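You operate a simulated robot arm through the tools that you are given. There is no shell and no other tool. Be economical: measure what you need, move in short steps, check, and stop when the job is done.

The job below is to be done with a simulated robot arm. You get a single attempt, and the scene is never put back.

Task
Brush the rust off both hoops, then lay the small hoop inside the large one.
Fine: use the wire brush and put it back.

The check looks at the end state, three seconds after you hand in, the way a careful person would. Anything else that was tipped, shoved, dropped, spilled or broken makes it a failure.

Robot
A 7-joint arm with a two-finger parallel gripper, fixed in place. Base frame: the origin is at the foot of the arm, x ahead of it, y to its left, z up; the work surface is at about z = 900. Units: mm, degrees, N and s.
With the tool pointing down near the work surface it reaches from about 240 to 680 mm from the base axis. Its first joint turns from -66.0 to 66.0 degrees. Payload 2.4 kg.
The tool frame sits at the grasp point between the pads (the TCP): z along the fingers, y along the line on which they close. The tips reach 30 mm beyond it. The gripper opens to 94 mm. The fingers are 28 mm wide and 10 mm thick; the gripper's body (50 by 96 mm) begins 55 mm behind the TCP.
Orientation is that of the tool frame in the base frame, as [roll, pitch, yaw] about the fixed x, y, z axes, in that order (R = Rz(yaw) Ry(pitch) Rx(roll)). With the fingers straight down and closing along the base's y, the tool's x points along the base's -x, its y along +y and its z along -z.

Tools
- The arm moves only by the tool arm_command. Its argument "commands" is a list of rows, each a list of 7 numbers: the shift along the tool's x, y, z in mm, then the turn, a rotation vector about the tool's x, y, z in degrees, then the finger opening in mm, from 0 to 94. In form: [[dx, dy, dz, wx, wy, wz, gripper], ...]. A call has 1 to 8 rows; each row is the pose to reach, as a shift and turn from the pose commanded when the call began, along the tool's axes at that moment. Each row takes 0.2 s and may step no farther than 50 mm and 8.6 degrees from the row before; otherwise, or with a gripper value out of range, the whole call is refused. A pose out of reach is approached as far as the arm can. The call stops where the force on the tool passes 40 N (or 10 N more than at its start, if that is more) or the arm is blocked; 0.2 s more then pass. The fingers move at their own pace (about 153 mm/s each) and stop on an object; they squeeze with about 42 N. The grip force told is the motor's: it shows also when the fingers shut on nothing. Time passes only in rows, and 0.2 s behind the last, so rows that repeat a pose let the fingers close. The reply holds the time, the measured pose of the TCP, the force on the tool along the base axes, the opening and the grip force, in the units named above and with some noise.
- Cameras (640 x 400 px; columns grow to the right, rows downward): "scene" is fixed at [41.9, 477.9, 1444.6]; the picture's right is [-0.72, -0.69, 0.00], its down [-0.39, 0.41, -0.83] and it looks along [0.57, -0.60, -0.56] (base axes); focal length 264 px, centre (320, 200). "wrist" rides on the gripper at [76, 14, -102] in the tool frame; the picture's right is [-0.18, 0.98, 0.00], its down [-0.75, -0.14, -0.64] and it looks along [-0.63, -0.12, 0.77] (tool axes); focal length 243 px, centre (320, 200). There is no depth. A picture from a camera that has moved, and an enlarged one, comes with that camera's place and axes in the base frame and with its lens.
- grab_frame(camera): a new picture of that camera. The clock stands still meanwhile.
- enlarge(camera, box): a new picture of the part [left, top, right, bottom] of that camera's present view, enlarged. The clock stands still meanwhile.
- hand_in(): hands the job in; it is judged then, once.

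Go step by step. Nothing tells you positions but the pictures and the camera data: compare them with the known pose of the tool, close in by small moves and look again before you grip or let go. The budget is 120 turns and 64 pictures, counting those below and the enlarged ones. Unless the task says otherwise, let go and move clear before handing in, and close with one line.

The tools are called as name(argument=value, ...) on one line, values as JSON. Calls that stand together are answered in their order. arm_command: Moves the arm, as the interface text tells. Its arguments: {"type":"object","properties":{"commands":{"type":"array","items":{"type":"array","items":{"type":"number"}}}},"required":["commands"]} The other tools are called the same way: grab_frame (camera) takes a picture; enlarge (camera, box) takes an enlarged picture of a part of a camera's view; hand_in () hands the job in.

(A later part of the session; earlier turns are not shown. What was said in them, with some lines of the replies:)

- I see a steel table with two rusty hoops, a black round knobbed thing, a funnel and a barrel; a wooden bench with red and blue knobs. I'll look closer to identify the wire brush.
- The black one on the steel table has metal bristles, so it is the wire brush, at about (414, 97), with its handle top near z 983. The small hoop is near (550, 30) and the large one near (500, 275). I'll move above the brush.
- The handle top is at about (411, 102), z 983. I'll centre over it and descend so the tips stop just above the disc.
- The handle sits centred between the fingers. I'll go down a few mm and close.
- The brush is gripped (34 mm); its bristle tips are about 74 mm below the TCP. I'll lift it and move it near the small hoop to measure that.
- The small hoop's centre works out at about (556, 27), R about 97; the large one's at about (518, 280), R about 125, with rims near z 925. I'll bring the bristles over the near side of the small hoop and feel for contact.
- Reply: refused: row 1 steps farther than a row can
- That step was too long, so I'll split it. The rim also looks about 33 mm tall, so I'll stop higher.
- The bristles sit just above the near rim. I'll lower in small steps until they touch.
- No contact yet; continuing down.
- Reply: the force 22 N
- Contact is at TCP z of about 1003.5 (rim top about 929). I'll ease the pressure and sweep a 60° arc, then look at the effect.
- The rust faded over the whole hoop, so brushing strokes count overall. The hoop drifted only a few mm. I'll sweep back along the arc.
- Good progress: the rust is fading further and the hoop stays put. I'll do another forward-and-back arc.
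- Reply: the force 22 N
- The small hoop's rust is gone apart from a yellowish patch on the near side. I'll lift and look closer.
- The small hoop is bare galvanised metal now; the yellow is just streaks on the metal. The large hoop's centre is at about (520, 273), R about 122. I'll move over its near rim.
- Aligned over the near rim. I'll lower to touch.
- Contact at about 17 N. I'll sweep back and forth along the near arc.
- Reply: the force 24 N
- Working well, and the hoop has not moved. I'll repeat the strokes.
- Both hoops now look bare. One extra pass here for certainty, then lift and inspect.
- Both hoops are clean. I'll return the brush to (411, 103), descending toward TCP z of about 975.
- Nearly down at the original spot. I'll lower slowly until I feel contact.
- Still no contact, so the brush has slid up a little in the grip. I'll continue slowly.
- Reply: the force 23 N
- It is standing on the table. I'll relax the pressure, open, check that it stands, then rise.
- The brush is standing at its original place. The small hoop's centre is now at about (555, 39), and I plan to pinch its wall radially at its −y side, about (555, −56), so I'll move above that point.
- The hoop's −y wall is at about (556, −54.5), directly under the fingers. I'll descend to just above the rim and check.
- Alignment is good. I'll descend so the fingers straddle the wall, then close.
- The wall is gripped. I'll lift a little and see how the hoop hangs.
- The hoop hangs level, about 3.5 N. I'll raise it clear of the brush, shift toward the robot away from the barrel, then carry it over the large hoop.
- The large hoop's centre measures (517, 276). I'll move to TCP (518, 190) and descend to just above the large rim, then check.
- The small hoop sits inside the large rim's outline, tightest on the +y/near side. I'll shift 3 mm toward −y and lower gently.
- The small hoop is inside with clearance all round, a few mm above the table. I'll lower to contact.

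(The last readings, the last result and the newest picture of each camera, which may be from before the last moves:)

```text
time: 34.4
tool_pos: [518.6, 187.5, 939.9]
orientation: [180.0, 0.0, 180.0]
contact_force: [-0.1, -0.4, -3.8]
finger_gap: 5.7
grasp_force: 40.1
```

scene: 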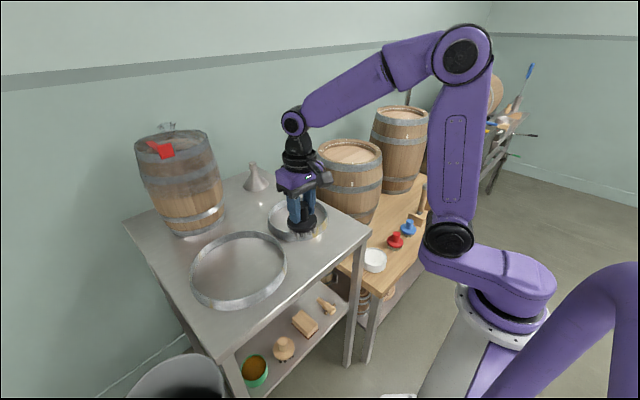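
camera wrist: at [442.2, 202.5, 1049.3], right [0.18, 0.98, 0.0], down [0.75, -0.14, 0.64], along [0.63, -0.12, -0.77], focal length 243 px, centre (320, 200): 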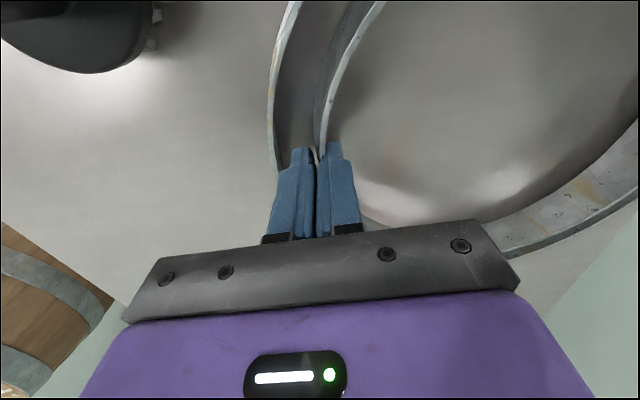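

arm_command(commands=[[0, 0, 1, 0, 0, 0, 0], [0, 0, 2, 0, 0, 0, 0], [0, 0, 2, 0, 0, 0, 0]])

```text
time: 35.2
tool_pos: [518.3, 187.7, 939.3]
orientation: [180.0, 0.0, -180.0]
contact_force: [-2.7, 0.0, 4.5]
finger_gap: 5.7
grasp_force: 40.5
```

The hoop rests on the table now. I'll open just a little and rise straight up.

arm_command(commands=[[0, 0, 0, 0, 0, 0, 12], [0, 0, 0, 0, 0, 0, 18], [0, 0, 0, 0, 0, 0, 18], [0, 0, -20, 0, 0, 0, 18], [0, 0, -50, 0, 0, 0, 18], [0, 0, -90, 0, 0, 0, 18], [0, 0, -135, 0, 0, 0, 18], [0, 0, -180, 0, 0, 0, 18]])

grab_frame(camera="scene")

enlarge(camera="scene", box=[180, 200, 340, 320])

grab_frame(camera="wrist")

```text
time: 37.0
tool_pos: [516.3, 187.4, 1121.0]
orientation: [180.0, 0.1, 180.0]
contact_force: [-1.7, 0.1, 0.8]
finger_gap: 18.5
grasp_force: 0.1
```

```text
20 pictures are left
```

scene: 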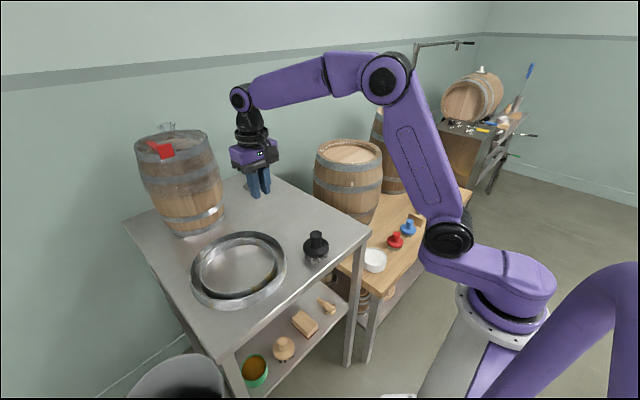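

```text
3.33 times, centred on (260, 260) of scene
camera zoom: at [41.8, 477.9, 1444.6], right [-0.72, -0.69, 0.0], down [-0.39, 0.41, -0.83], along [0.57, -0.6, -0.56], focal length 881 px, centre (520, 0)
```

zoom: 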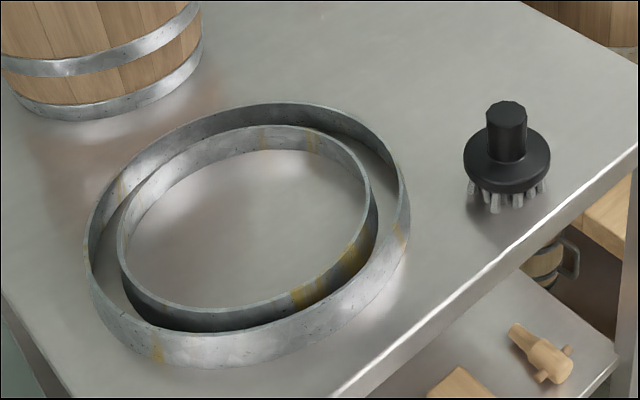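

```text
18 pictures are left
camera wrist: at [441.1, 202.9, 1222.5], right [0.18, 0.98, 0.0], down [0.75, -0.14, 0.64], along [0.63, -0.12, -0.77], focal length 243 px, centre (320, 200)
```

wrist: 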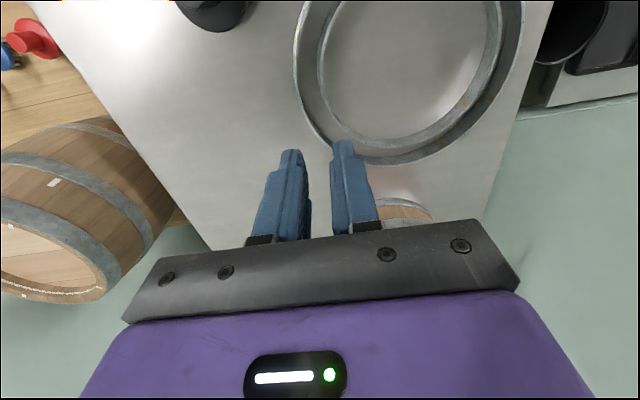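

Both hoops are clean, the small one lies flat inside the large one, and the brush stands where it was, with the arm clear. I'm handing in.

hand_in()

```text
The job is handed in.
```

Both hoops are brushed free of rust, the small one lies flat inside the large one, and the wire brush is back in its place; some yellowish streaks remain on the bare metal of both hoops, which I took to be part of the metal rather than rust.
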